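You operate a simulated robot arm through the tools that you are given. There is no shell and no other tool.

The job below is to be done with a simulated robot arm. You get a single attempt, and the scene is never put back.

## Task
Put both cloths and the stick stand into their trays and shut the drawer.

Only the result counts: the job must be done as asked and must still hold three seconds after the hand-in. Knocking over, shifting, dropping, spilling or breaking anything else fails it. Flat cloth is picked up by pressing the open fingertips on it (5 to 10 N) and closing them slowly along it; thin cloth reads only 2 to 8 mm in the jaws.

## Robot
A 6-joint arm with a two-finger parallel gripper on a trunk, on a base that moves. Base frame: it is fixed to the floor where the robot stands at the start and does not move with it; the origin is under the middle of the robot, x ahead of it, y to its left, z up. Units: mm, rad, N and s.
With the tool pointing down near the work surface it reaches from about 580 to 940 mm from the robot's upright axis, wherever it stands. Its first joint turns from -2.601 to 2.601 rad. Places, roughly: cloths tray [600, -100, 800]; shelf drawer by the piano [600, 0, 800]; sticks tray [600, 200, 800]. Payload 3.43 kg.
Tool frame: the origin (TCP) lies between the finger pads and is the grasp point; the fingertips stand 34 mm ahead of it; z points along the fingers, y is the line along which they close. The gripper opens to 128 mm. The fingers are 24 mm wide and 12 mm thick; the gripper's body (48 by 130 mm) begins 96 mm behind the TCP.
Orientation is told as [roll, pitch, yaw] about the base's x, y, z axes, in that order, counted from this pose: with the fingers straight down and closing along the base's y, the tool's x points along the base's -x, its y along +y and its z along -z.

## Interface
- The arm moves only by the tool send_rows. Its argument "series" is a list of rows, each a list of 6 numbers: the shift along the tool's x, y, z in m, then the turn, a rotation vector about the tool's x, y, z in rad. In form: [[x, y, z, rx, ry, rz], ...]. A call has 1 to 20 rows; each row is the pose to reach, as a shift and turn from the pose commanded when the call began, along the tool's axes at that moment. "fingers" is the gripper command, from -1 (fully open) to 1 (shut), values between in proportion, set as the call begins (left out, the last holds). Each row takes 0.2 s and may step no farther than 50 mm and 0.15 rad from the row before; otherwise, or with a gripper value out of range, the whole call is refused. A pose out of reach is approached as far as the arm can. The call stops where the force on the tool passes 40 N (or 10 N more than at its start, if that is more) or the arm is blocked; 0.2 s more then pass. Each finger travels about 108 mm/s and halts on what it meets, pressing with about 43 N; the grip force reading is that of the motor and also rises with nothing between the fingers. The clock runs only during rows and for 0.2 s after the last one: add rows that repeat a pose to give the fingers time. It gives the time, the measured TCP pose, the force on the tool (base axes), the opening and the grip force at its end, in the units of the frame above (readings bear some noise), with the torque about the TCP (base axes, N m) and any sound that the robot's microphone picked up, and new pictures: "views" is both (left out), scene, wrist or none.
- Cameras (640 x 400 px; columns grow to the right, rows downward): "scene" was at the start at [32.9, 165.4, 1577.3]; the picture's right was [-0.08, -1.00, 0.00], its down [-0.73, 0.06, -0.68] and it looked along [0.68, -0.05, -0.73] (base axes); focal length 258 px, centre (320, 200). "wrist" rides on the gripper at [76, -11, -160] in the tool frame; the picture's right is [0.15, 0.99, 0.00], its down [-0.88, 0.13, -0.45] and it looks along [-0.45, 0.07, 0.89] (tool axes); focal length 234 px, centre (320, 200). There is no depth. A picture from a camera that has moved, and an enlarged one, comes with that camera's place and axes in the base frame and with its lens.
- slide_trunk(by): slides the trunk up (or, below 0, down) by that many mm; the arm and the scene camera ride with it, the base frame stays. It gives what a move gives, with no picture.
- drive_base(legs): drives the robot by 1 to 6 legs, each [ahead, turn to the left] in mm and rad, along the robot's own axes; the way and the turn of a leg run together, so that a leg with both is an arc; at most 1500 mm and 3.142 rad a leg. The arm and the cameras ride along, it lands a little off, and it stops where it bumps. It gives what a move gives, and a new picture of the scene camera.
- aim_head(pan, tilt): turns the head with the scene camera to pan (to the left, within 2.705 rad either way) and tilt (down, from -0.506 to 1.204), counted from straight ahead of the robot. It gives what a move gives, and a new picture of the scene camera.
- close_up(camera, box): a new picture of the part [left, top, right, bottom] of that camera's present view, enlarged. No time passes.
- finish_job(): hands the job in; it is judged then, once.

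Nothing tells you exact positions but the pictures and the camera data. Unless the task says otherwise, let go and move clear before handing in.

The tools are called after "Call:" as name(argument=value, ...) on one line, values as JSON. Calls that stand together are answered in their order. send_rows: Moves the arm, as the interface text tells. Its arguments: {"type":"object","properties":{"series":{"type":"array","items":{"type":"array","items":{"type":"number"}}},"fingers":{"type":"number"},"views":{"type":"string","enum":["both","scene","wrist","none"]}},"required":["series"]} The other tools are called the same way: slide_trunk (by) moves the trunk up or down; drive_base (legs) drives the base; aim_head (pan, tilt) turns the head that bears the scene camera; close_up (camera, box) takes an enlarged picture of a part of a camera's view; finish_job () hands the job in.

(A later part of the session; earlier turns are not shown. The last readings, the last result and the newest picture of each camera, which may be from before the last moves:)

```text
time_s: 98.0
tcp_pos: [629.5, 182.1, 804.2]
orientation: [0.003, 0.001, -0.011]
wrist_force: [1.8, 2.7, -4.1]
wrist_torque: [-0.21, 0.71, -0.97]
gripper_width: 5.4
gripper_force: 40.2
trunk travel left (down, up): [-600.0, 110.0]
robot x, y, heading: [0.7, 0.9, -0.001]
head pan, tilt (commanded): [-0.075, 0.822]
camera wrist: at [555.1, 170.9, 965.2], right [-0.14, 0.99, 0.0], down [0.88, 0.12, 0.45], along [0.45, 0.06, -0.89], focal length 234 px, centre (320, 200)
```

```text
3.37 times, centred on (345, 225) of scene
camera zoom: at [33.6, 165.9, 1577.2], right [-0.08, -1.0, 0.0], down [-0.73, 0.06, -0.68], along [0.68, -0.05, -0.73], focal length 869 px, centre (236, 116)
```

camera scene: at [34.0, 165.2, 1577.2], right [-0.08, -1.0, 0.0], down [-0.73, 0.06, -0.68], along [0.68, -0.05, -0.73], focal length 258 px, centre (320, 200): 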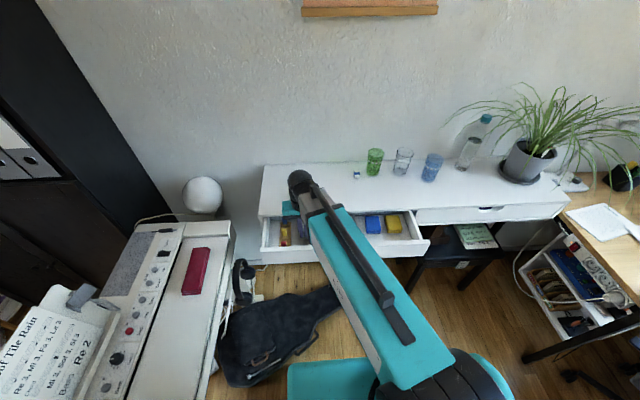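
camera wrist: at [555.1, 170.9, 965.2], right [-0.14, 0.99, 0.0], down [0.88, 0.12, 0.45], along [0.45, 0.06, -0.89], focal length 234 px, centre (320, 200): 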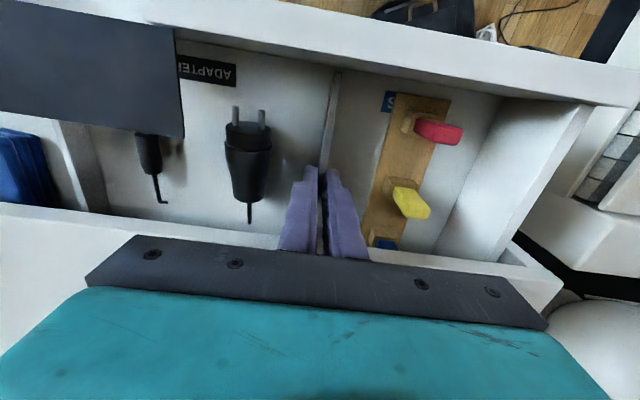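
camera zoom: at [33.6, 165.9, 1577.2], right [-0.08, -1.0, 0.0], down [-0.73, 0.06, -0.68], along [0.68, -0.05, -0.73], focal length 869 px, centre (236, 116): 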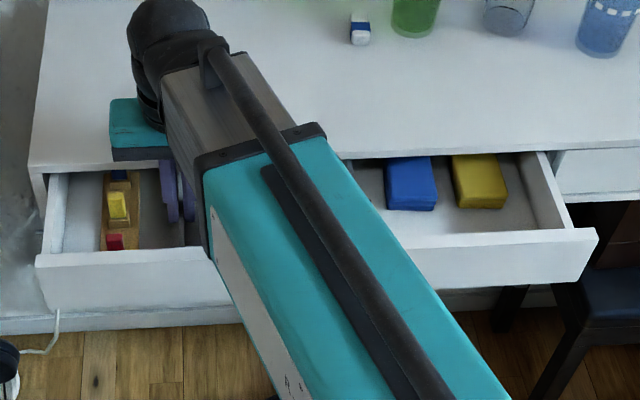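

The drawer has come in about 64 mm with everything in place. I'll open a little, slide back along the divider, and take a second grip.

Call:
send_rows(series=[[0, 0, 0, 0, 0, 0], [0, 0, 0, 0, 0, 0]], fingers=0.64, views="wrist")

Call:
close_up(camera="wrist", box=[220, 60, 420, 260])

```text
time_s: 98.6
tcp_pos: [629.0, 180.6, 804.9]
orientation: [0.003, 0.003, -0.012]
wrist_force: [0.3, -0.6, 0.2]
wrist_torque: [-0.01, 0.01, 0.0]
gripper_width: 22.7
gripper_force: 0.1
trunk travel left (down, up): [-600.0, 110.0]
robot x, y, heading: [0.6, -0.3, -0.002]
head pan, tilt (commanded): [-0.075, 0.822]
camera wrist: at [554.6, 170.6, 965.6], right [-0.14, 0.99, 0.0], down [0.88, 0.12, 0.45], along [0.45, 0.06, -0.89], focal length 234 px, centre (320, 200)
```

wrist: 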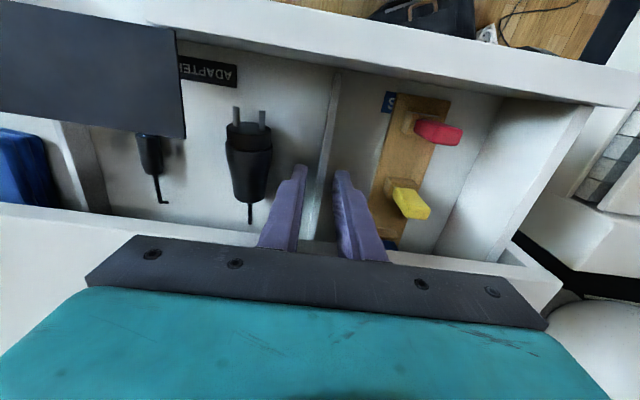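

```text
2.00 times, centred on (320, 160) of wrist
camera zoom: at [554.6, 170.6, 965.6], right [-0.14, 0.99, 0.0], down [0.88, 0.12, 0.45], along [0.45, 0.06, -0.89], focal length 468 px, centre (320, 280)
```

zoom: 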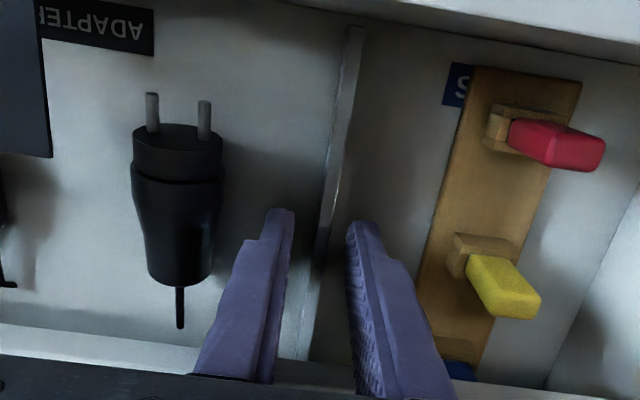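

Call:
send_rows(series=[[0.008, 0.0002, 0, 0, 0, 0], [0.02, 0.0004, 0, 0, 0, 0], [0.034, 0.0006, 0, 0, 0, 0], [0.048, 0.0008, 0, 0, 0, 0], [0.058, 0.001, 0, 0, 0, 0], [0.06, 0.001, 0, 0, 0, 0], [0.06, 0.001, 0, 0, 0, 0]], views="wrist")

Call:
close_up(camera="wrist", box=[220, 60, 420, 260])

```text
time_s: 100.2
tcp_pos: [568.9, 184.1, 804.1]
orientation: [0.001, 0.001, -0.01]
wrist_force: [-0.3, 0.1, 0.2]
wrist_torque: [-0.01, 0.01, 0.03]
gripper_width: 23.0
gripper_force: 0.1
trunk travel left (down, up): [-600.0, 110.0]
robot x, y, heading: [0.1, -0.2, 0.0]
head pan, tilt (commanded): [-0.075, 0.822]
camera wrist: at [494.4, 172.5, 964.9], right [-0.14, 0.99, 0.0], down [0.88, 0.12, 0.45], along [0.45, 0.06, -0.89], focal length 234 px, centre (320, 200)
```

wrist: 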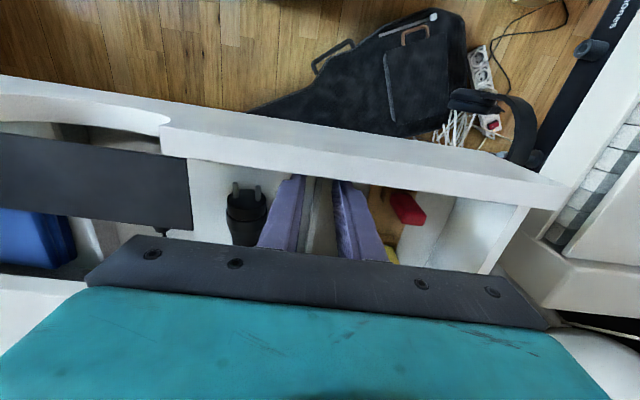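

```text
2.00 times, centred on (320, 160) of wrist
camera zoom: at [494.4, 172.5, 964.9], right [-0.14, 0.99, 0.0], down [0.88, 0.12, 0.45], along [0.45, 0.06, -0.89], focal length 468 px, centre (320, 280)
```

zoom: 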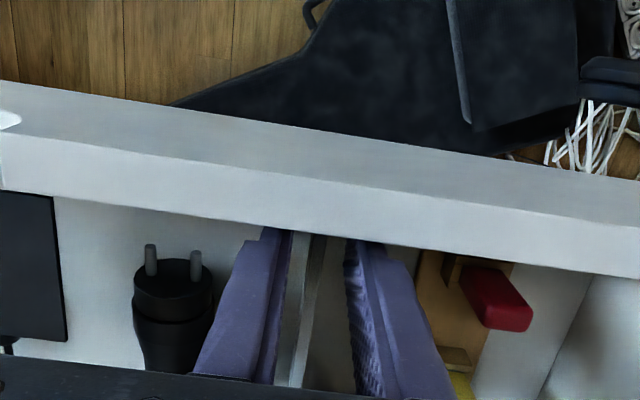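

The fingers are astride the divider just behind the front panel. Second grip and pull inward.

Call:
send_rows(series=[[0, 0, 0, 0, 0, 0], [0, 0, 0, 0, 0, 0]], fingers=0.88, views="none")

Call:
send_rows(series=[[0, 0, 0, 0, 0, 0], [0, 0, 0, 0, 0, 0]], fingers=0.97, views="none")

Call:
send_rows(series=[[-0.003, 0, 0, 0, 0, 0], [-0.007, 0, 0, 0, 0, 0], [-0.013, -0.0002, 0, 0, 0, 0], [-0.019, -0.0003, 0, 0, 0, 0], [-0.026, -0.0005, 0, 0, 0, 0], [-0.03, -0.0006, 0, 0, 0, 0], [-0.03, -0.0006, 0, 0, 0, 0]], views="both")

```text
time_s: 100.8
tcp_pos: [569.0, 184.2, 804.7]
orientation: [0.003, 0.002, -0.009]
wrist_force: [-0.7, -0.1, -0.4]
wrist_torque: [0.01, -0.03, -0.02]
gripper_width: 7.6
gripper_force: 0.0
trunk travel left (down, up): [-600.0, 110.0]
robot x, y, heading: [0.6, 0.5, -0.007]
head pan, tilt (commanded): [-0.075, 0.822]
```

```text
time_s: 101.4
tcp_pos: [568.7, 182.1, 804.3]
orientation: [0.001, 0.001, -0.011]
wrist_force: [-1.2, -3.4, -0.5]
wrist_torque: [-0.4, -0.09, -0.88]
gripper_width: 5.5
gripper_force: 39.4
trunk travel left (down, up): [-600.0, 110.0]
robot x, y, heading: [5.4, 1.2, -0.004]
head pan, tilt (commanded): [-0.075, 0.822]
```

```text
time_s: 103.0
tcp_pos: [599.4, 181.7, 804.0]
orientation: [0.003, 0.004, -0.01]
wrist_force: [0.8, -6.9, -21.8]
wrist_torque: [-0.5, -0.6, -0.83]
gripper_width: 5.7
gripper_force: 39.8
trunk travel left (down, up): [-600.0, 110.0]
robot x, y, heading: [1.6, 1.7, 0.002]
head pan, tilt (commanded): [-0.075, 0.822]
camera scene: at [34.8, 165.3, 1577.1], right [-0.08, -1.0, 0.0], down [-0.73, 0.06, -0.68], along [0.68, -0.05, -0.73], focal length 258 px, centre (320, 200)
camera wrist: at [525.8, 171.6, 965.2], right [-0.13, 0.99, 0.0], down [0.88, 0.12, 0.45], along [0.45, 0.06, -0.89], focal length 234 px, centre (320, 200)
```

scene: 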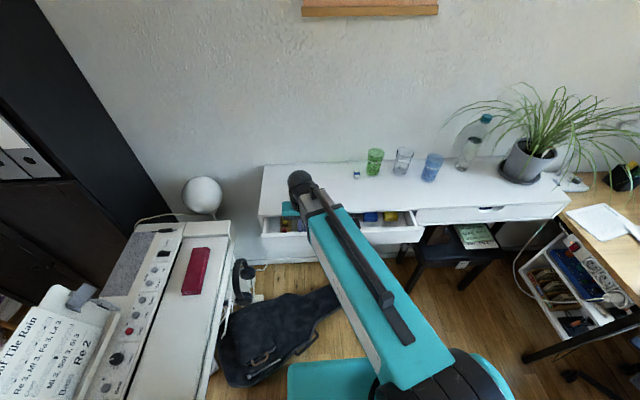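
wrist: 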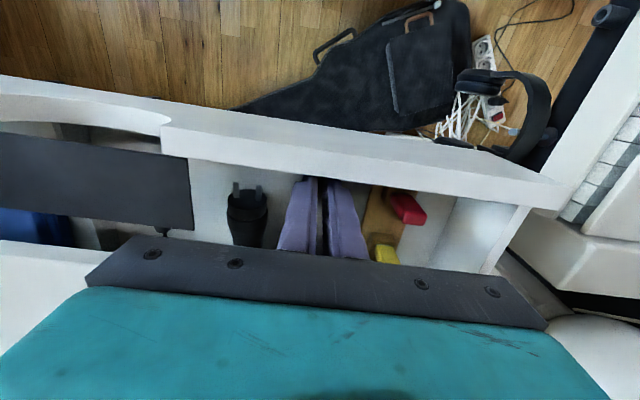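

The drawer is coming in further; a small downward trim will relax the vertical load. Continuing about 29 mm.

Call:
send_rows(series=[[-0.004, 0.0003, 0.0008, 0, 0, 0], [-0.01, 0, 0.001, 0, 0, 0], [-0.016, -0.0002, 0.001, 0, 0, 0], [-0.022, -0.0003, 0.001, 0, 0, 0], [-0.027, -0.0004, 0.001, 0, 0, 0], [-0.029, -0.0004, 0.001, 0, 0, 0], [-0.029, -0.0004, 0.001, 0, 0, 0]], views="both")

Call:
close_up(camera="scene", box=[250, 170, 440, 280])

```text
time_s: 104.6
tcp_pos: [627.7, 181.7, 804.3]
orientation: [0.003, 0.0, -0.011]
wrist_force: [-0.6, -2.2, 14.0]
wrist_torque: [-0.4, 0.48, -0.87]
gripper_width: 5.6
gripper_force: 39.8
trunk travel left (down, up): [-600.0, 110.0]
robot x, y, heading: [-2.4, 3.0, 0.0]
head pan, tilt (commanded): [-0.075, 0.822]
camera scene: at [31.8, 164.9, 1577.5], right [-0.08, -1.0, 0.0], down [-0.73, 0.06, -0.68], along [0.68, -0.05, -0.73], focal length 258 px, centre (320, 200)
camera wrist: at [552.7, 170.7, 964.9], right [-0.14, 0.99, 0.0], down [0.88, 0.12, 0.46], along [0.45, 0.06, -0.89], focal length 234 px, centre (320, 200)
```

scene: 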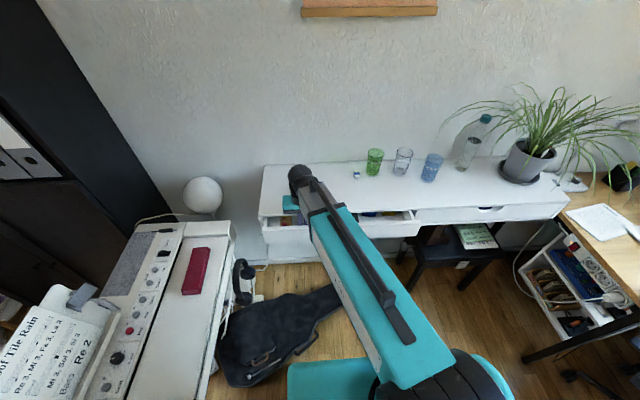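
wrist: 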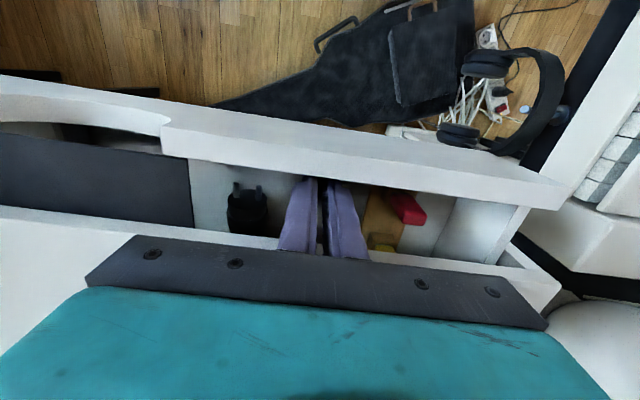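

```text
3.37 times, centred on (345, 225) of scene
camera zoom: at [31.8, 164.9, 1577.5], right [-0.08, -1.0, 0.0], down [-0.73, 0.06, -0.68], along [0.68, -0.05, -0.73], focal length 869 px, centre (236, 116)
```

zoom: 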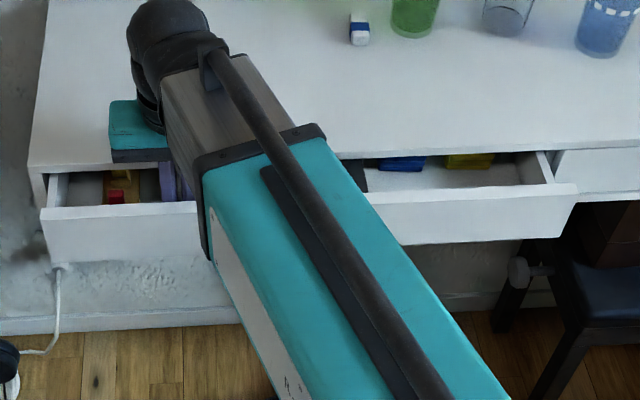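

About 60 mm of travel remains. I'll release the divider, rise straight up, and then come down in front of the panel to push it the rest of the way.

Call:
send_rows(series=[[0, 0, 0, 0, 0, 0], [0, 0, 0, 0, 0, 0], [0, 0, 0, 0, 0, 0]], fingers=0.64, views="none")

Call:
send_rows(series=[[0.002, 0, -0.01, 0, 0, 0], [0.004, 0, -0.025, 0, 0, 0], [0.005, 0, -0.05, 0, 0, 0], [0.005, 0, -0.08, 0, 0, 0], [0.005, 0, -0.11, 0, 0, 0], [0.005, 0, -0.12, 0, 0, 0], [0.005, 0, -0.12, 0, 0, 0]], views="both")

Call:
close_up(camera="wrist", box=[0, 40, 640, 260])

```text
time_s: 105.4
tcp_pos: [627.6, 182.1, 803.9]
orientation: [0.002, 0.001, -0.01]
wrist_force: [-0.2, -0.9, -0.1]
wrist_torque: [-0.02, 0.01, 0.01]
gripper_width: 23.0
gripper_force: 0.1
trunk travel left (down, up): [-600.0, 110.0]
robot x, y, heading: [2.7, 4.9, 0.002]
head pan, tilt (commanded): [-0.075, 0.822]
```

```text
time_s: 107.0
tcp_pos: [622.5, 182.0, 923.6]
orientation: [0.003, 0.001, -0.012]
wrist_force: [-0.6, -0.3, -0.3]
wrist_torque: [-0.01, 0.0, 0.01]
gripper_width: 23.0
gripper_force: 0.0
trunk travel left (down, up): [-600.0, 110.0]
robot x, y, heading: [3.5, -1.2, -0.001]
head pan, tilt (commanded): [-0.075, 0.822]
camera scene: at [33.0, 165.4, 1577.3], right [-0.08, -1.0, 0.0], down [-0.73, 0.06, -0.68], along [0.68, -0.05, -0.73], focal length 258 px, centre (320, 200)
camera wrist: at [548.9, 170.4, 1084.3], right [-0.14, 0.99, 0.0], down [0.88, 0.12, 0.45], along [0.45, 0.06, -0.89], focal length 234 px, centre (320, 200)
```

scene: 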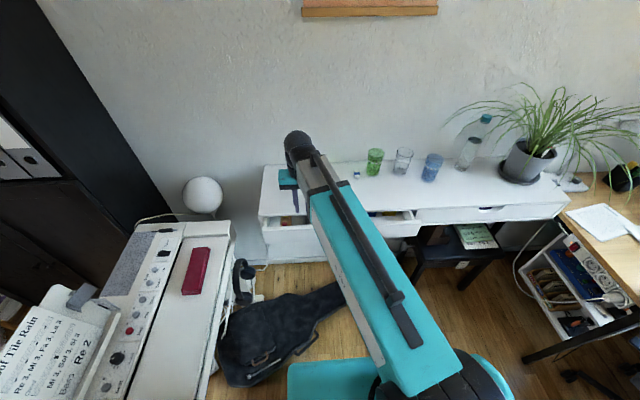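
wrist: 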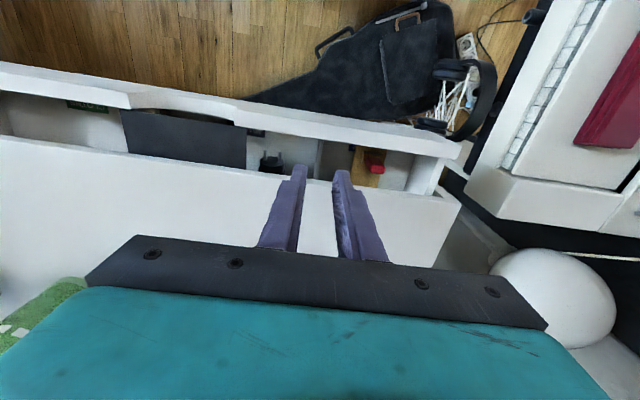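

```text
1.00 times, centred on (320, 150) of wrist (not enlarged: the box is as wide or as high as the picture)
camera zoom: at [548.9, 170.4, 1084.3], right [-0.14, 0.99, 0.0], down [0.88, 0.12, 0.45], along [0.45, 0.06, -0.89], focal length 234 px, centre (320, 250)
```

zoom: 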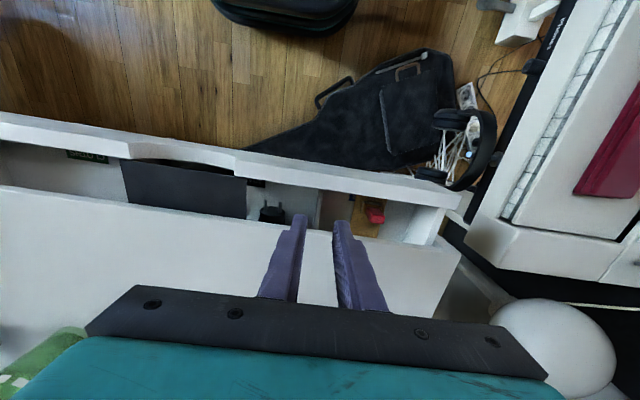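

The panel's outer face is at about x≈582. I'll close the fingers and move to in front of it at about (556, 225), still high.

Call:
send_rows(series=[[0.015, 0.01, 0, 0, 0, 0], [0.032, 0.021, 0, 0, 0, 0], [0.05, 0.032, 0, 0, 0, 0], [0.062, 0.04, 0, 0, 0, 0], [0.067, 0.0423, 0, 0, 0, 0], [0.067, 0.0423, 0, 0, 0, 0]], fingers=1.0, views="both")

Call:
close_up(camera="wrist", box=[200, 60, 440, 260])

```text
time_s: 108.4
tcp_pos: [557.1, 223.9, 923.4]
orientation: [0.001, 0.001, -0.011]
wrist_force: [-0.3, 0.0, 0.0]
wrist_torque: [0.0, 0.02, 0.0]
gripper_width: 0.1
gripper_force: 32.6
trunk travel left (down, up): [-600.0, 110.0]
robot x, y, heading: [-1.2, 2.1, -0.004]
head pan, tilt (commanded): [-0.075, 0.822]
camera scene: at [32.9, 165.4, 1577.3], right [-0.08, -1.0, 0.0], down [-0.73, 0.06, -0.68], along [0.68, -0.05, -0.73], focal length 258 px, centre (320, 200)
camera wrist: at [482.7, 212.6, 1084.2], right [-0.14, 0.99, 0.0], down [0.88, 0.12, 0.45], along [0.45, 0.06, -0.89], focal length 234 px, centre (320, 200)
```

scene: 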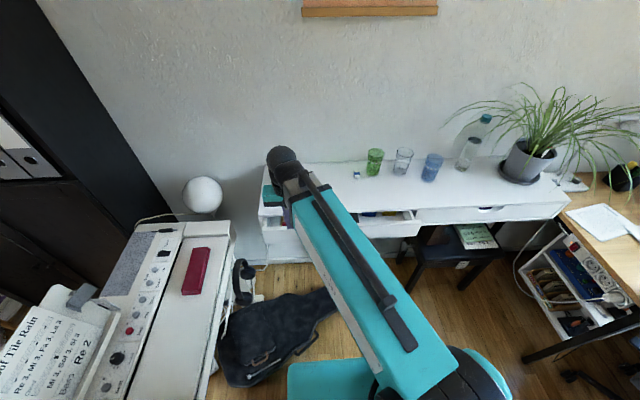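
wrist: 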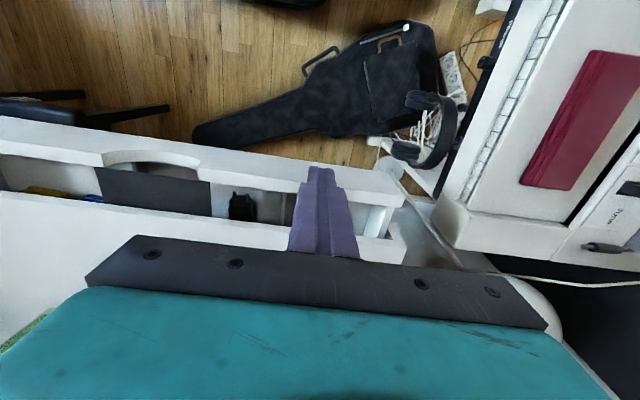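

```text
2.00 times, centred on (320, 160) of wrist
camera zoom: at [482.7, 212.6, 1084.2], right [-0.14, 0.99, 0.0], down [0.88, 0.12, 0.45], along [0.45, 0.06, -0.89], focal length 468 px, centre (320, 280)
```

zoom: 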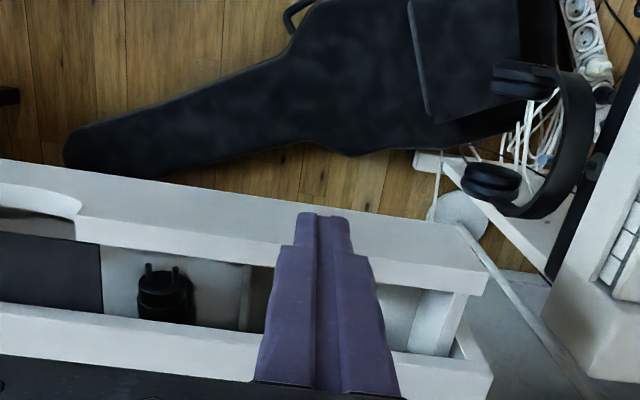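

The fingers are about 15 mm in front of the panel face. I'll descend until the tips are at mid-panel height.

Call:
send_rows(series=[[0, 0, 0.02, 0, 0, 0], [0, 0, 0.045, 0, 0, 0], [0, 0, 0.07, 0, 0, 0], [0, 0, 0.092, 0, 0, 0], [0, 0, 0.106, 0, 0, 0], [0, 0, 0.106, 0, 0, 0]], views="both")

Call:
close_up(camera="wrist", box=[200, 60, 440, 260])

Call:
close_up(camera="scene", box=[250, 170, 440, 280])

```text
time_s: 109.8
tcp_pos: [556.4, 226.7, 817.1]
orientation: [0.0, 0.001, -0.009]
wrist_force: [1.7, -0.2, -0.2]
wrist_torque: [0.0, 0.02, 0.0]
gripper_width: 0.1
gripper_force: 33.3
trunk travel left (down, up): [-600.0, 110.0]
robot x, y, heading: [-1.7, 1.7, -0.007]
head pan, tilt (commanded): [-0.075, 0.822]
camera scene: at [32.9, 165.4, 1577.3], right [-0.08, -1.0, 0.0], down [-0.73, 0.06, -0.68], along [0.68, -0.05, -0.73], focal length 258 px, centre (320, 200)
camera wrist: at [481.7, 215.0, 977.9], right [-0.14, 0.99, 0.0], down [0.88, 0.12, 0.45], along [0.45, 0.06, -0.89], focal length 234 px, centre (320, 200)
```

scene: 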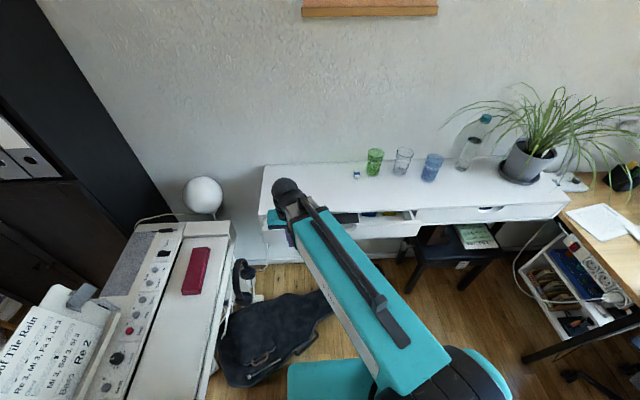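
wrist: 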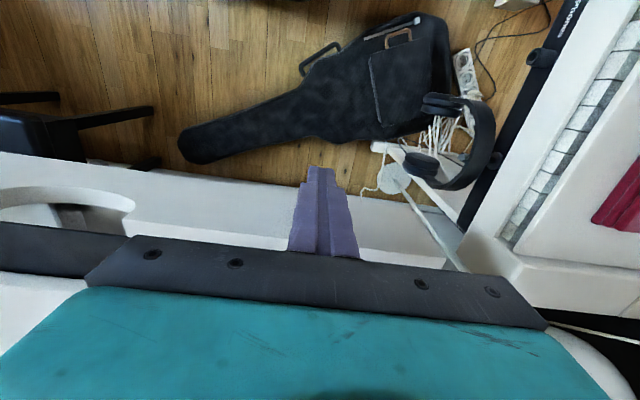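

```text
2.00 times, centred on (320, 160) of wrist
camera zoom: at [481.7, 215.0, 977.9], right [-0.14, 0.99, 0.0], down [0.88, 0.12, 0.45], along [0.45, 0.06, -0.89], focal length 468 px, centre (320, 280)
```

zoom: 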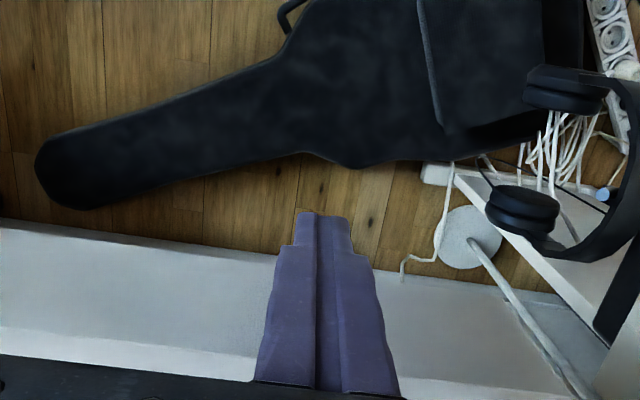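

```text
3.37 times, centred on (345, 225) of scene
camera zoom: at [32.9, 165.4, 1577.3], right [-0.08, -1.0, 0.0], down [-0.73, 0.06, -0.68], along [0.68, -0.05, -0.73], focal length 869 px, centre (236, 116)
```

zoom: 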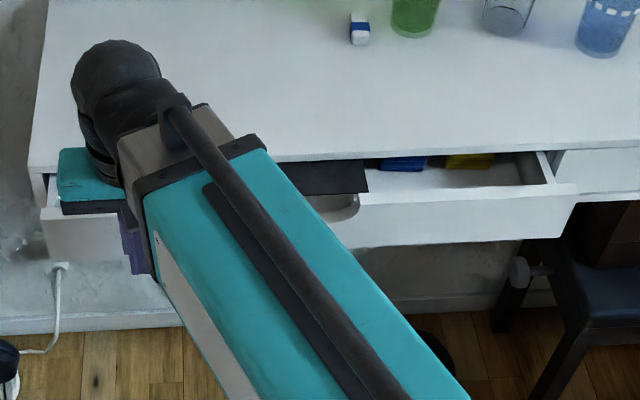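

Now pushing slowly forward toward the panel, watching for contact.

Call:
send_rows(series=[[-0.005, 0, 0, 0, 0, 0], [-0.01, 0, 0, 0, 0, 0], [-0.015, 0, 0, 0, 0, 0], [-0.019, 0, 0, 0, 0, 0], [-0.023, 0, 0, 0, 0, 0], [-0.027, 0, 0, 0, 0, 0], [-0.027, 0, 0, 0, 0, 0]], views="both")

Call:
close_up(camera="scene", box=[250, 170, 440, 280])

```text
time_s: 111.4
tcp_pos: [582.5, 223.0, 815.8]
orientation: [0.002, 0.002, -0.01]
wrist_force: [-0.8, -0.7, -0.1]
wrist_torque: [-0.01, -0.01, 0.02]
gripper_width: 0.0
gripper_force: 32.9
trunk travel left (down, up): [-600.0, 110.0]
robot x, y, heading: [-0.3, -1.2, 0.004]
head pan, tilt (commanded): [-0.075, 0.822]
camera scene: at [32.9, 165.4, 1577.3], right [-0.08, -1.0, 0.0], down [-0.73, 0.06, -0.68], along [0.68, -0.05, -0.73], focal length 258 px, centre (320, 200)
camera wrist: at [508.8, 213.2, 977.8], right [-0.14, 0.99, 0.0], down [0.88, 0.12, 0.45], along [0.45, 0.06, -0.89], focal length 234 px, centre (320, 200)
```

scene: 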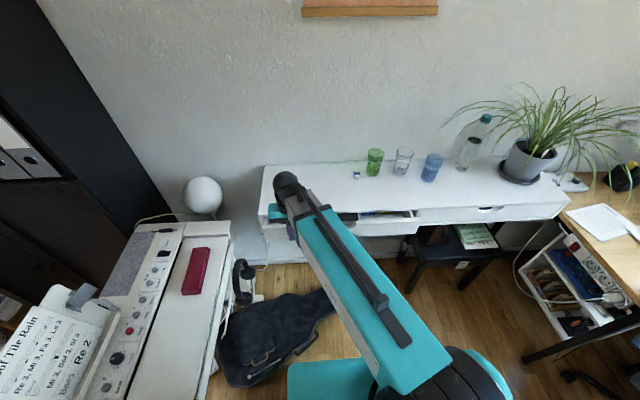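
wrist: 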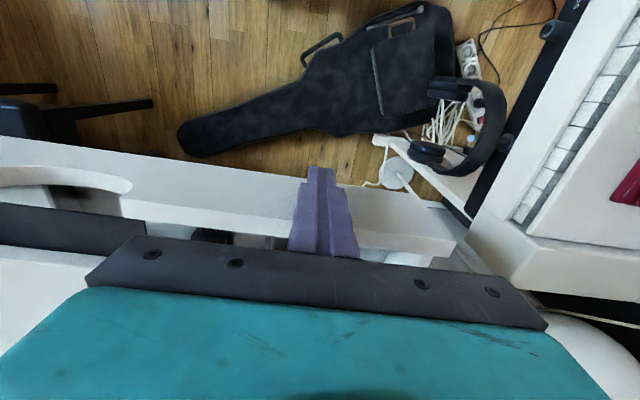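

```text
3.37 times, centred on (345, 225) of scene
camera zoom: at [32.9, 165.4, 1577.3], right [-0.08, -1.0, 0.0], down [-0.73, 0.06, -0.68], along [0.68, -0.05, -0.73], focal length 869 px, centre (236, 116)
```

zoom: 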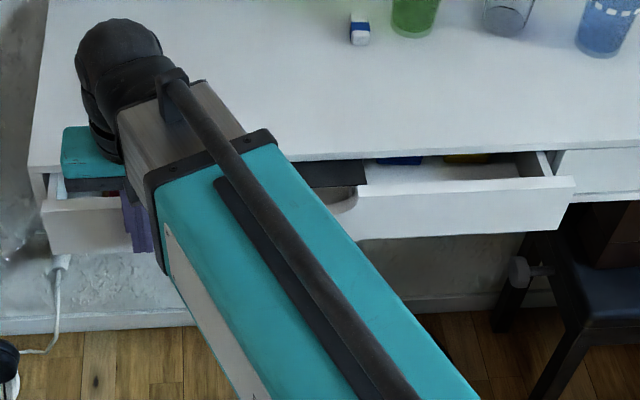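

The drawer is sliding in with almost no resistance. Continuing slowly.

Call:
send_rows(series=[[-0.004, 0, 0, 0, 0, 0], [-0.009, 0, 0, 0, 0, 0], [-0.014, 0, 0, 0, 0, 0], [-0.019, 0, 0, 0, 0, 0], [-0.024, 0, 0, 0, 0, 0], [-0.029, 0, 0, 0, 0, 0], [-0.033, 0, 0, 0, 0, 0], [-0.036, 0, 0, 0, 0, 0], [-0.036, 0, 0, 0, 0, 0]], views="both")

Call:
close_up(camera="scene", box=[250, 170, 440, 280])

```text
time_s: 113.4
tcp_pos: [619.3, 224.1, 817.0]
orientation: [0.001, 0.002, -0.011]
wrist_force: [-0.4, 0.6, -0.2]
wrist_torque: [0.02, 0.0, 0.0]
gripper_width: 0.3
gripper_force: 32.5
trunk travel left (down, up): [-600.0, 110.0]
robot x, y, heading: [4.5, -0.3, -0.001]
head pan, tilt (commanded): [-0.075, 0.822]
camera scene: at [33.0, 165.4, 1577.3], right [-0.08, -1.0, 0.0], down [-0.73, 0.06, -0.68], along [0.68, -0.05, -0.73], focal length 258 px, centre (320, 200)
camera wrist: at [545.8, 212.4, 977.4], right [-0.14, 0.99, 0.0], down [0.88, 0.12, 0.45], along [0.45, 0.06, -0.89], focal length 234 px, centre (320, 200)
```

scene: 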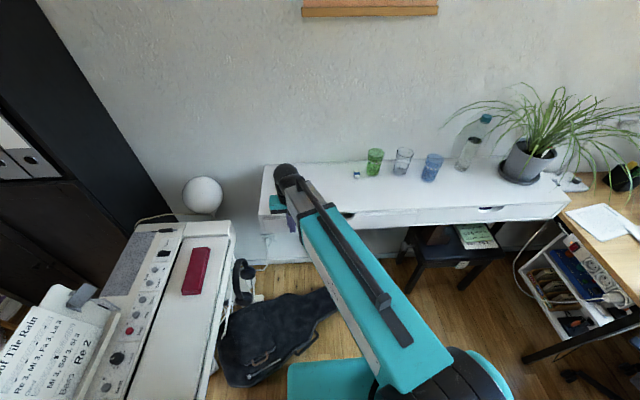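
wrist: 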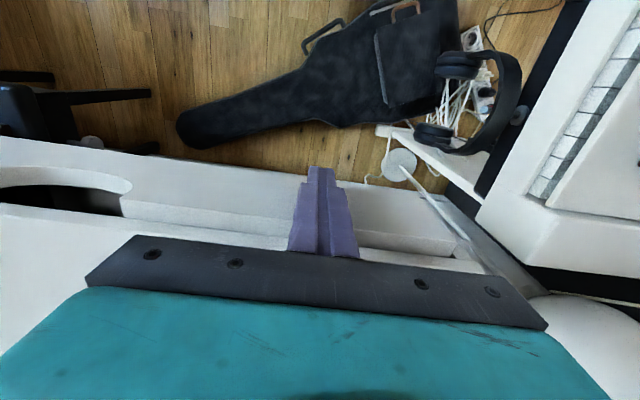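

```text
3.37 times, centred on (345, 225) of scene
camera zoom: at [33.0, 165.4, 1577.3], right [-0.08, -1.0, 0.0], down [-0.73, 0.06, -0.68], along [0.68, -0.05, -0.73], focal length 869 px, centre (236, 116)
```

zoom: 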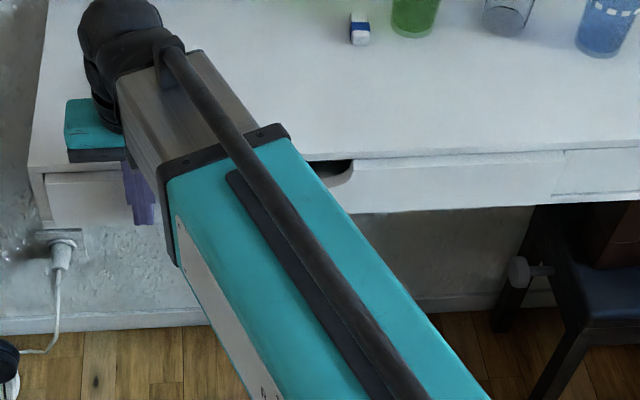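

Nearly shut; the panel is still a few millimetres proud compared with the right drawer. Continuing gently.

Call:
send_rows(series=[[-0.003, 0, 0, 0, 0, 0], [-0.006, 0, 0, 0, 0, 0], [-0.009, 0, 0, 0, 0, 0], [-0.009, 0, 0, 0, 0, 0]], views="none")

Call:
send_rows(series=[[-0.002, 0, 0, 0, 0, 0], [-0.004, 0, 0, 0, 0, 0], [-0.004, 0, 0, 0, 0, 0]], views="wrist")

Call:
close_up(camera="scene", box=[330, 180, 450, 260])

Call:
close_up(camera="wrist", box=[100, 130, 500, 270])

```text
time_s: 114.4
tcp_pos: [628.3, 224.4, 817.5]
orientation: [0.003, 0.002, -0.012]
wrist_force: [-0.1, 0.0, 0.2]
wrist_torque: [-0.04, 0.03, 0.01]
gripper_width: 0.0
gripper_force: 32.8
trunk travel left (down, up): [-600.0, 110.0]
robot x, y, heading: [-1.9, 0.6, -0.001]
head pan, tilt (commanded): [-0.075, 0.822]
```

```text
time_s: 115.2
tcp_pos: [632.8, 223.1, 818.0]
orientation: [0.001, 0.002, -0.011]
wrist_force: [-1.3, -0.1, 0.4]
wrist_torque: [0.0, -0.09, -0.03]
gripper_width: 0.0
gripper_force: 32.9
trunk travel left (down, up): [-600.0, 110.0]
robot x, y, heading: [4.2, 2.1, -0.005]
head pan, tilt (commanded): [-0.075, 0.822]
camera wrist: at [558.0, 213.1, 977.9], right [-0.14, 0.99, 0.0], down [0.88, 0.12, 0.45], along [0.45, 0.06, -0.89], focal length 234 px, centre (320, 200)
```

wrist: 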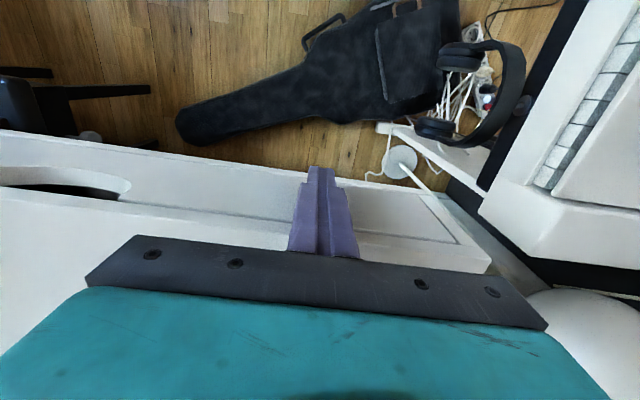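

```text
5.00 times, centred on (390, 220) of scene
camera zoom: at [32.8, 165.5, 1577.3], right [-0.08, -1.0, 0.0], down [-0.73, 0.06, -0.68], along [0.68, -0.05, -0.73], focal length 1290 px, centre (-30, 100)
```

zoom: 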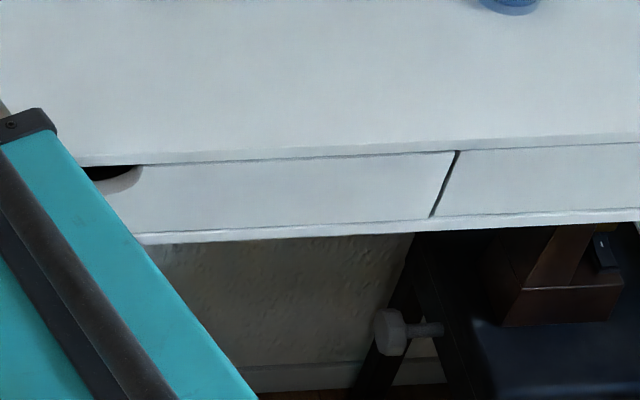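

```text
1.60 times, centred on (300, 200) of wrist
camera zoom: at [558.0, 213.1, 977.9], right [-0.14, 0.99, 0.0], down [0.88, 0.12, 0.45], along [0.45, 0.06, -0.89], focal length 375 px, centre (352, 200)
```

zoom: 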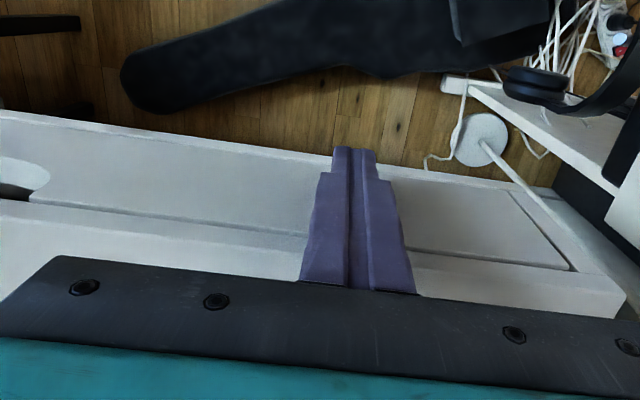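

The panel now looks flush with the right drawer. I'll press a little further in 1–2 mm steps to confirm it is against its stop.

Call:
send_rows(series=[[-0.0015, 0, 0, 0, 0, 0], [-0.003, 0, 0, 0, 0, 0], [-0.003, 0, 0, 0, 0, 0]], views="none")

Call:
send_rows(series=[[-0.0015, 0, 0, 0, 0, 0], [-0.0015, 0, 0, 0, 0, 0]], views="wrist")

Call:
close_up(camera="wrist", box=[100, 130, 500, 270])

Call:
close_up(camera="scene", box=[330, 180, 450, 260])

```text
time_s: 116.0
tcp_pos: [631.6, 225.2, 817.9]
orientation: [0.001, 0.008, -0.009]
wrist_force: [-25.3, -1.3, -8.0]
wrist_torque: [0.15, -0.79, -0.28]
gripper_width: 0.0
gripper_force: 32.8
trunk travel left (down, up): [-600.0, 110.0]
robot x, y, heading: [-1.8, 0.5, 0.0]
head pan, tilt (commanded): [-0.075, 0.822]
```

```text
time_s: 116.6
tcp_pos: [632.9, 224.6, 817.1]
orientation: [-0.001, 0.009, -0.01]
wrist_force: [-36.5, -1.0, -11.6]
wrist_torque: [0.15, -1.15, -0.4]
gripper_width: 0.0
gripper_force: 33.0
trunk travel left (down, up): [-600.0, 110.0]
robot x, y, heading: [-0.2, 2.0, 0.001]
head pan, tilt (commanded): [-0.075, 0.822]
camera wrist: at [559.2, 213.5, 978.7], right [-0.14, 0.99, 0.0], down [0.89, 0.12, 0.45], along [0.44, 0.06, -0.89], focal length 234 px, centre (320, 200)
```

wrist: 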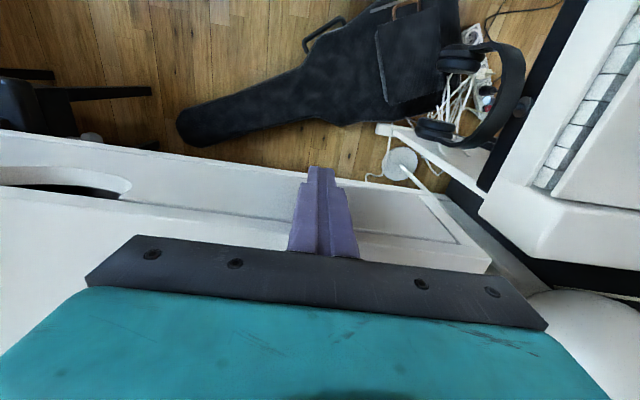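

```text
1.60 times, centred on (300, 200) of wrist
camera zoom: at [559.2, 213.5, 978.7], right [-0.14, 0.99, 0.0], down [0.89, 0.12, 0.45], along [0.44, 0.06, -0.89], focal length 375 px, centre (352, 200)
```

zoom: 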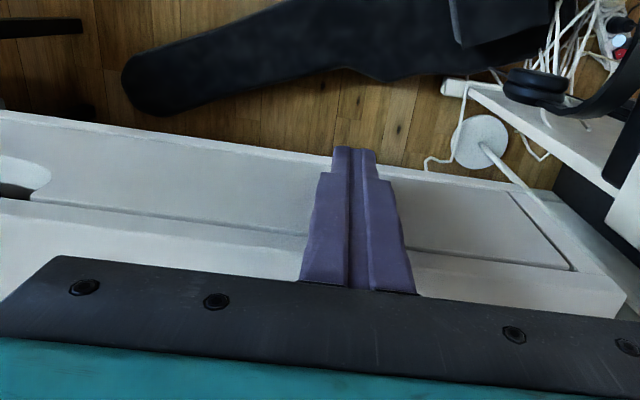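

```text
5.00 times, centred on (390, 220) of scene
camera zoom: at [30.1, 165.6, 1577.3], right [-0.08, -1.0, 0.0], down [-0.73, 0.06, -0.68], along [0.68, -0.05, -0.73], focal length 1290 px, centre (-30, 100)
```

zoom: 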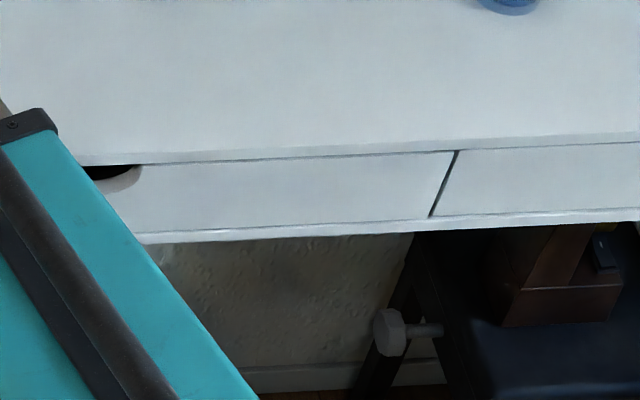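

The torque shows the fingers are now pressing on the shelf slab's edge (z≈852), not the panel's stop, so the panel may go in slightly further. I'll back off and compare both drawer fronts closely.

Call:
send_rows(series=[[0.004, 0, 0, 0, 0, 0], [0.012, 0, 0, 0, 0, 0], [0.02, 0, 0, 0, 0, 0], [0.02, 0, 0, 0, 0, 0]], views="wrist")

Call:
close_up(camera="scene", box=[390, 195, 450, 235])

Call:
close_up(camera="scene", box=[470, 185, 580, 235])

Call:
close_up(camera="wrist", box=[330, 150, 500, 260])

```text
time_s: 117.6
tcp_pos: [616.7, 223.5, 818.0]
orientation: [0.003, 0.002, -0.011]
wrist_force: [0.4, -1.2, 1.1]
wrist_torque: [-0.01, 0.01, -0.02]
gripper_width: 0.0
gripper_force: 33.1
trunk travel left (down, up): [-600.0, 110.0]
robot x, y, heading: [1.8, 4.3, -0.003]
head pan, tilt (commanded): [-0.075, 0.822]
camera wrist: at [542.8, 213.3, 978.2], right [-0.14, 0.99, 0.0], down [0.88, 0.12, 0.45], along [0.45, 0.06, -0.89], focal length 234 px, centre (320, 200)
```

wrist: 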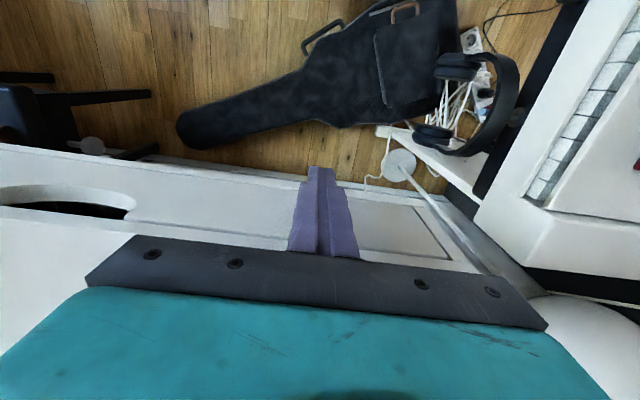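

```text
10.00 times, centred on (420, 215) of scene
camera zoom: at [32.9, 165.5, 1577.3], right [-0.08, -1.0, 0.0], down [-0.73, 0.06, -0.68], along [0.68, -0.05, -0.73], focal length 2581 px, centre (-680, 50)
```

zoom: 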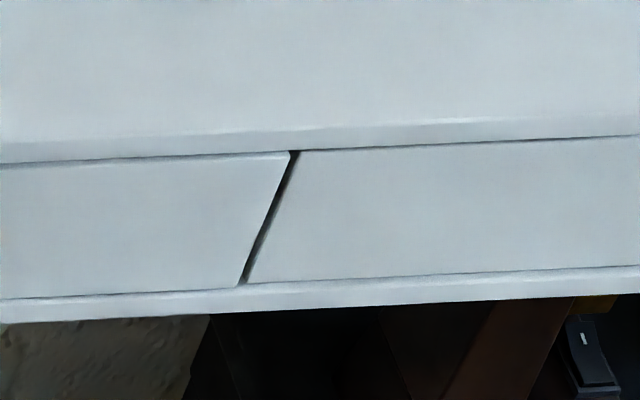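

```text
5.82 times, centred on (525, 210) of scene
camera zoom: at [32.9, 165.5, 1577.3], right [-0.08, -1.0, 0.0], down [-0.73, 0.06, -0.68], along [0.68, -0.05, -0.73], focal length 1502 px, centre (-873, 142)
```

zoom: 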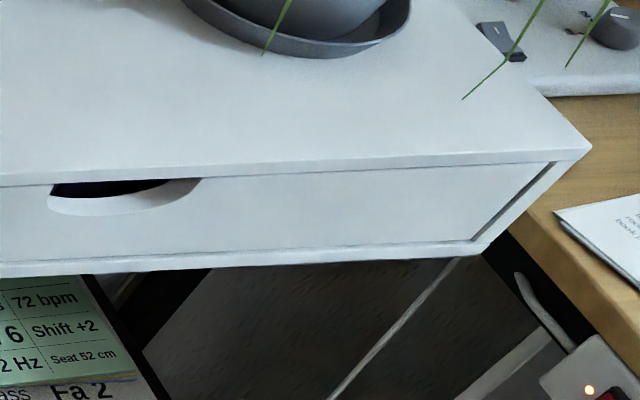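

```text
3.64 times, centred on (415, 205) of wrist
camera zoom: at [542.8, 213.3, 978.2], right [-0.14, 0.99, 0.0], down [0.88, 0.12, 0.45], along [0.45, 0.06, -0.89], focal length 852 px, centre (-26, 182)
```

zoom: 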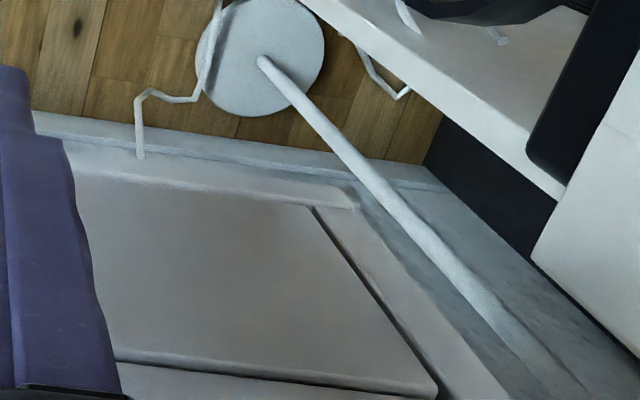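

The left panel is still about 2 mm proud of the right one. I'll tilt the fingertips slightly forward so they press the panel itself below the slab edge.

Call:
send_rows(series=[[0, 0, 0, 0, -0.06, 0], [0, 0, 0, 0, -0.12, 0], [0, 0, 0, 0, -0.12, 0], [-0.004, 0, 0, 0, -0.12, 0], [-0.008, 0, 0, 0, -0.12, 0], [-0.011, 0, 0, 0, -0.12, 0], [-0.011, 0, 0, 0, -0.12, 0]], views="wrist")

Call:
send_rows(series=[[-0.002, 0, 0.0002, 0, 0, 0], [-0.002, 0, 0.0002, 0, 0, 0]], views="none")

Call:
send_rows(series=[[-0.0015, 0, 0.0002, 0, 0, 0], [-0.0015, 0, 0.0002, 0, 0, 0]], views="none")

```text
time_s: 119.2
tcp_pos: [628.1, 224.6, 816.7]
orientation: [0.003, -0.119, -0.013]
wrist_force: [-0.4, -0.3, 0.4]
wrist_torque: [-0.04, -0.01, -0.01]
gripper_width: 0.0
gripper_force: 32.9
trunk travel left (down, up): [-600.0, 110.0]
robot x, y, heading: [-0.1, 1.8, -0.002]
head pan, tilt (commanded): [-0.075, 0.822]
camera wrist: at [535.0, 212.8, 967.5], right [-0.13, 0.99, -0.02], down [0.82, 0.12, 0.56], along [0.55, 0.06, -0.83], focal length 234 px, centre (320, 200)
```

wrist: 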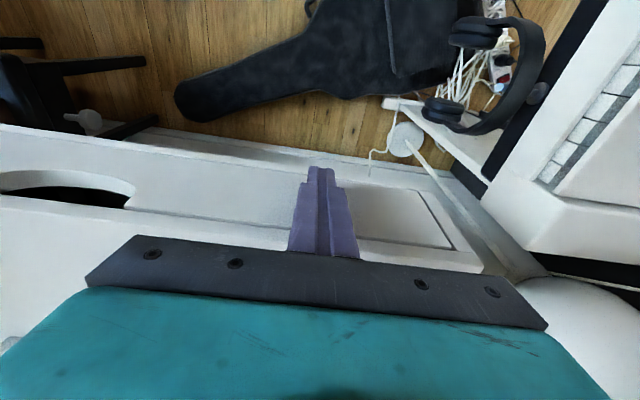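

```text
time_s: 119.8
tcp_pos: [629.0, 222.9, 817.7]
orientation: [0.002, -0.117, -0.012]
wrist_force: [-1.0, 0.3, 0.1]
wrist_torque: [-0.01, 0.03, -0.02]
gripper_width: 0.0
gripper_force: 32.7
trunk travel left (down, up): [-600.0, 110.0]
robot x, y, heading: [-3.1, -0.6, -0.004]
head pan, tilt (commanded): [-0.075, 0.822]
```

```text
time_s: 120.4
tcp_pos: [631.0, 223.6, 816.5]
orientation: [0.001, -0.118, -0.011]
wrist_force: [-1.0, 0.2, 0.5]
wrist_torque: [0.03, -0.01, 0.0]
gripper_width: 0.0
gripper_force: 32.5
trunk travel left (down, up): [-600.0, 110.0]
robot x, y, heading: [-1.0, 0.2, -0.004]
head pan, tilt (commanded): [-0.075, 0.822]
```

Call:
send_rows(series=[[-0.0015, 0, 0.0002, 0, 0, 0], [-0.0015, 0, 0.0002, 0, 0, 0]], views="none")

Call:
send_rows(series=[[-0.0015, 0, 0.0002, 0, 0, 0], [-0.0015, 0, 0.0002, 0, 0, 0]], views="none")

Call:
send_rows(series=[[-0.0015, 0, 0.0002, 0, 0, 0], [-0.0015, 0, 0.0002, 0, 0, 0]], views="wrist")

```text
time_s: 121.0
tcp_pos: [631.8, 224.0, 818.6]
orientation: [0.002, -0.119, -0.01]
wrist_force: [-4.2, -0.3, 1.8]
wrist_torque: [-0.03, 0.15, -0.03]
gripper_width: 0.0
gripper_force: 33.1
trunk travel left (down, up): [-600.0, 110.0]
robot x, y, heading: [4.5, 0.6, -0.005]
head pan, tilt (commanded): [-0.075, 0.822]
```

```text
time_s: 121.6
tcp_pos: [631.0, 222.9, 817.5]
orientation: [0.003, -0.115, -0.013]
wrist_force: [-16.2, -3.0, 0.8]
wrist_torque: [-0.01, 0.58, -0.05]
gripper_width: 0.0
gripper_force: 32.5
trunk travel left (down, up): [-600.0, 110.0]
robot x, y, heading: [-1.5, 1.0, 0.0]
head pan, tilt (commanded): [-0.075, 0.822]
```

```text
time_s: 122.2
tcp_pos: [633.2, 223.5, 817.0]
orientation: [0.001, -0.11, -0.01]
wrist_force: [-28.3, -3.3, -1.5]
wrist_torque: [0.33, 0.93, -0.07]
gripper_width: 0.0
gripper_force: 33.2
trunk travel left (down, up): [-600.0, 110.0]
robot x, y, heading: [1.5, 3.7, -0.0]
head pan, tilt (commanded): [-0.075, 0.822]
camera wrist: at [540.1, 213.1, 968.4], right [-0.13, 0.99, -0.02], down [0.83, 0.12, 0.55], along [0.55, 0.06, -0.84], focal length 234 px, centre (320, 200)
```

wrist: 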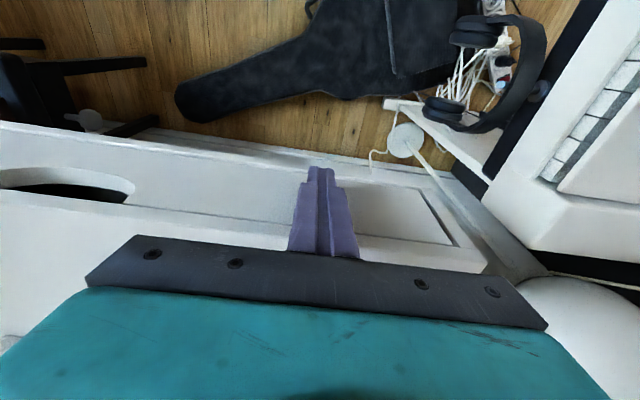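

Now the tips press on the panel itself (z≈783) and 28 N of resistance shows it is against its stop. Checking the seam again.

Call:
close_up(camera="scene", box=[390, 195, 450, 235])

Call:
close_up(camera="wrist", box=[330, 150, 500, 260])

Call:
close_up(camera="scene", box=[250, 185, 330, 245])

```text
10.00 times, centred on (420, 215) of scene
camera zoom: at [30.3, 165.2, 1577.3], right [-0.08, -1.0, 0.0], down [-0.73, 0.06, -0.68], along [0.68, -0.05, -0.73], focal length 2581 px, centre (-680, 50)
```

zoom: 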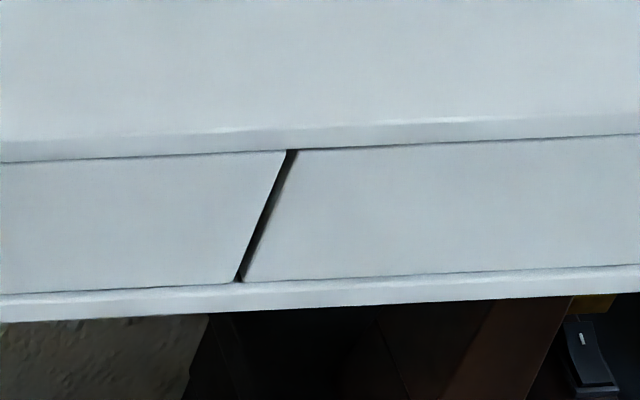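

```text
3.64 times, centred on (415, 205) of wrist
camera zoom: at [540.1, 213.1, 968.4], right [-0.13, 0.99, -0.02], down [0.83, 0.12, 0.55], along [0.55, 0.06, -0.84], focal length 852 px, centre (-26, 182)
```

zoom: 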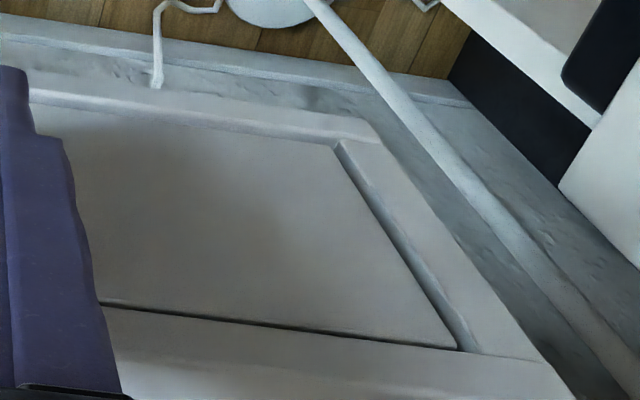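

```text
6.67 times, centred on (290, 215) of scene
camera zoom: at [30.3, 165.2, 1577.3], right [-0.08, -1.0, 0.0], down [-0.73, 0.06, -0.68], along [0.68, -0.05, -0.73], focal length 1721 px, centre (520, 100)
```

zoom: 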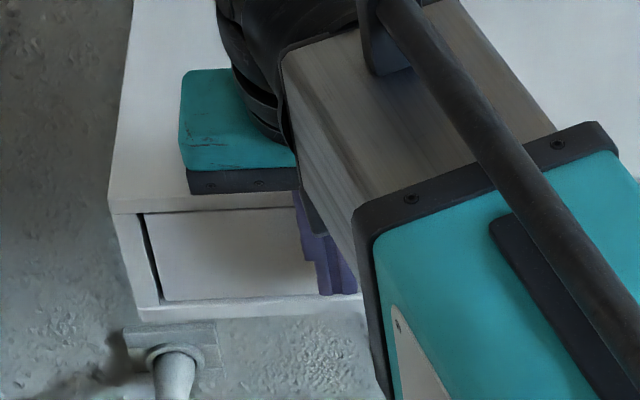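

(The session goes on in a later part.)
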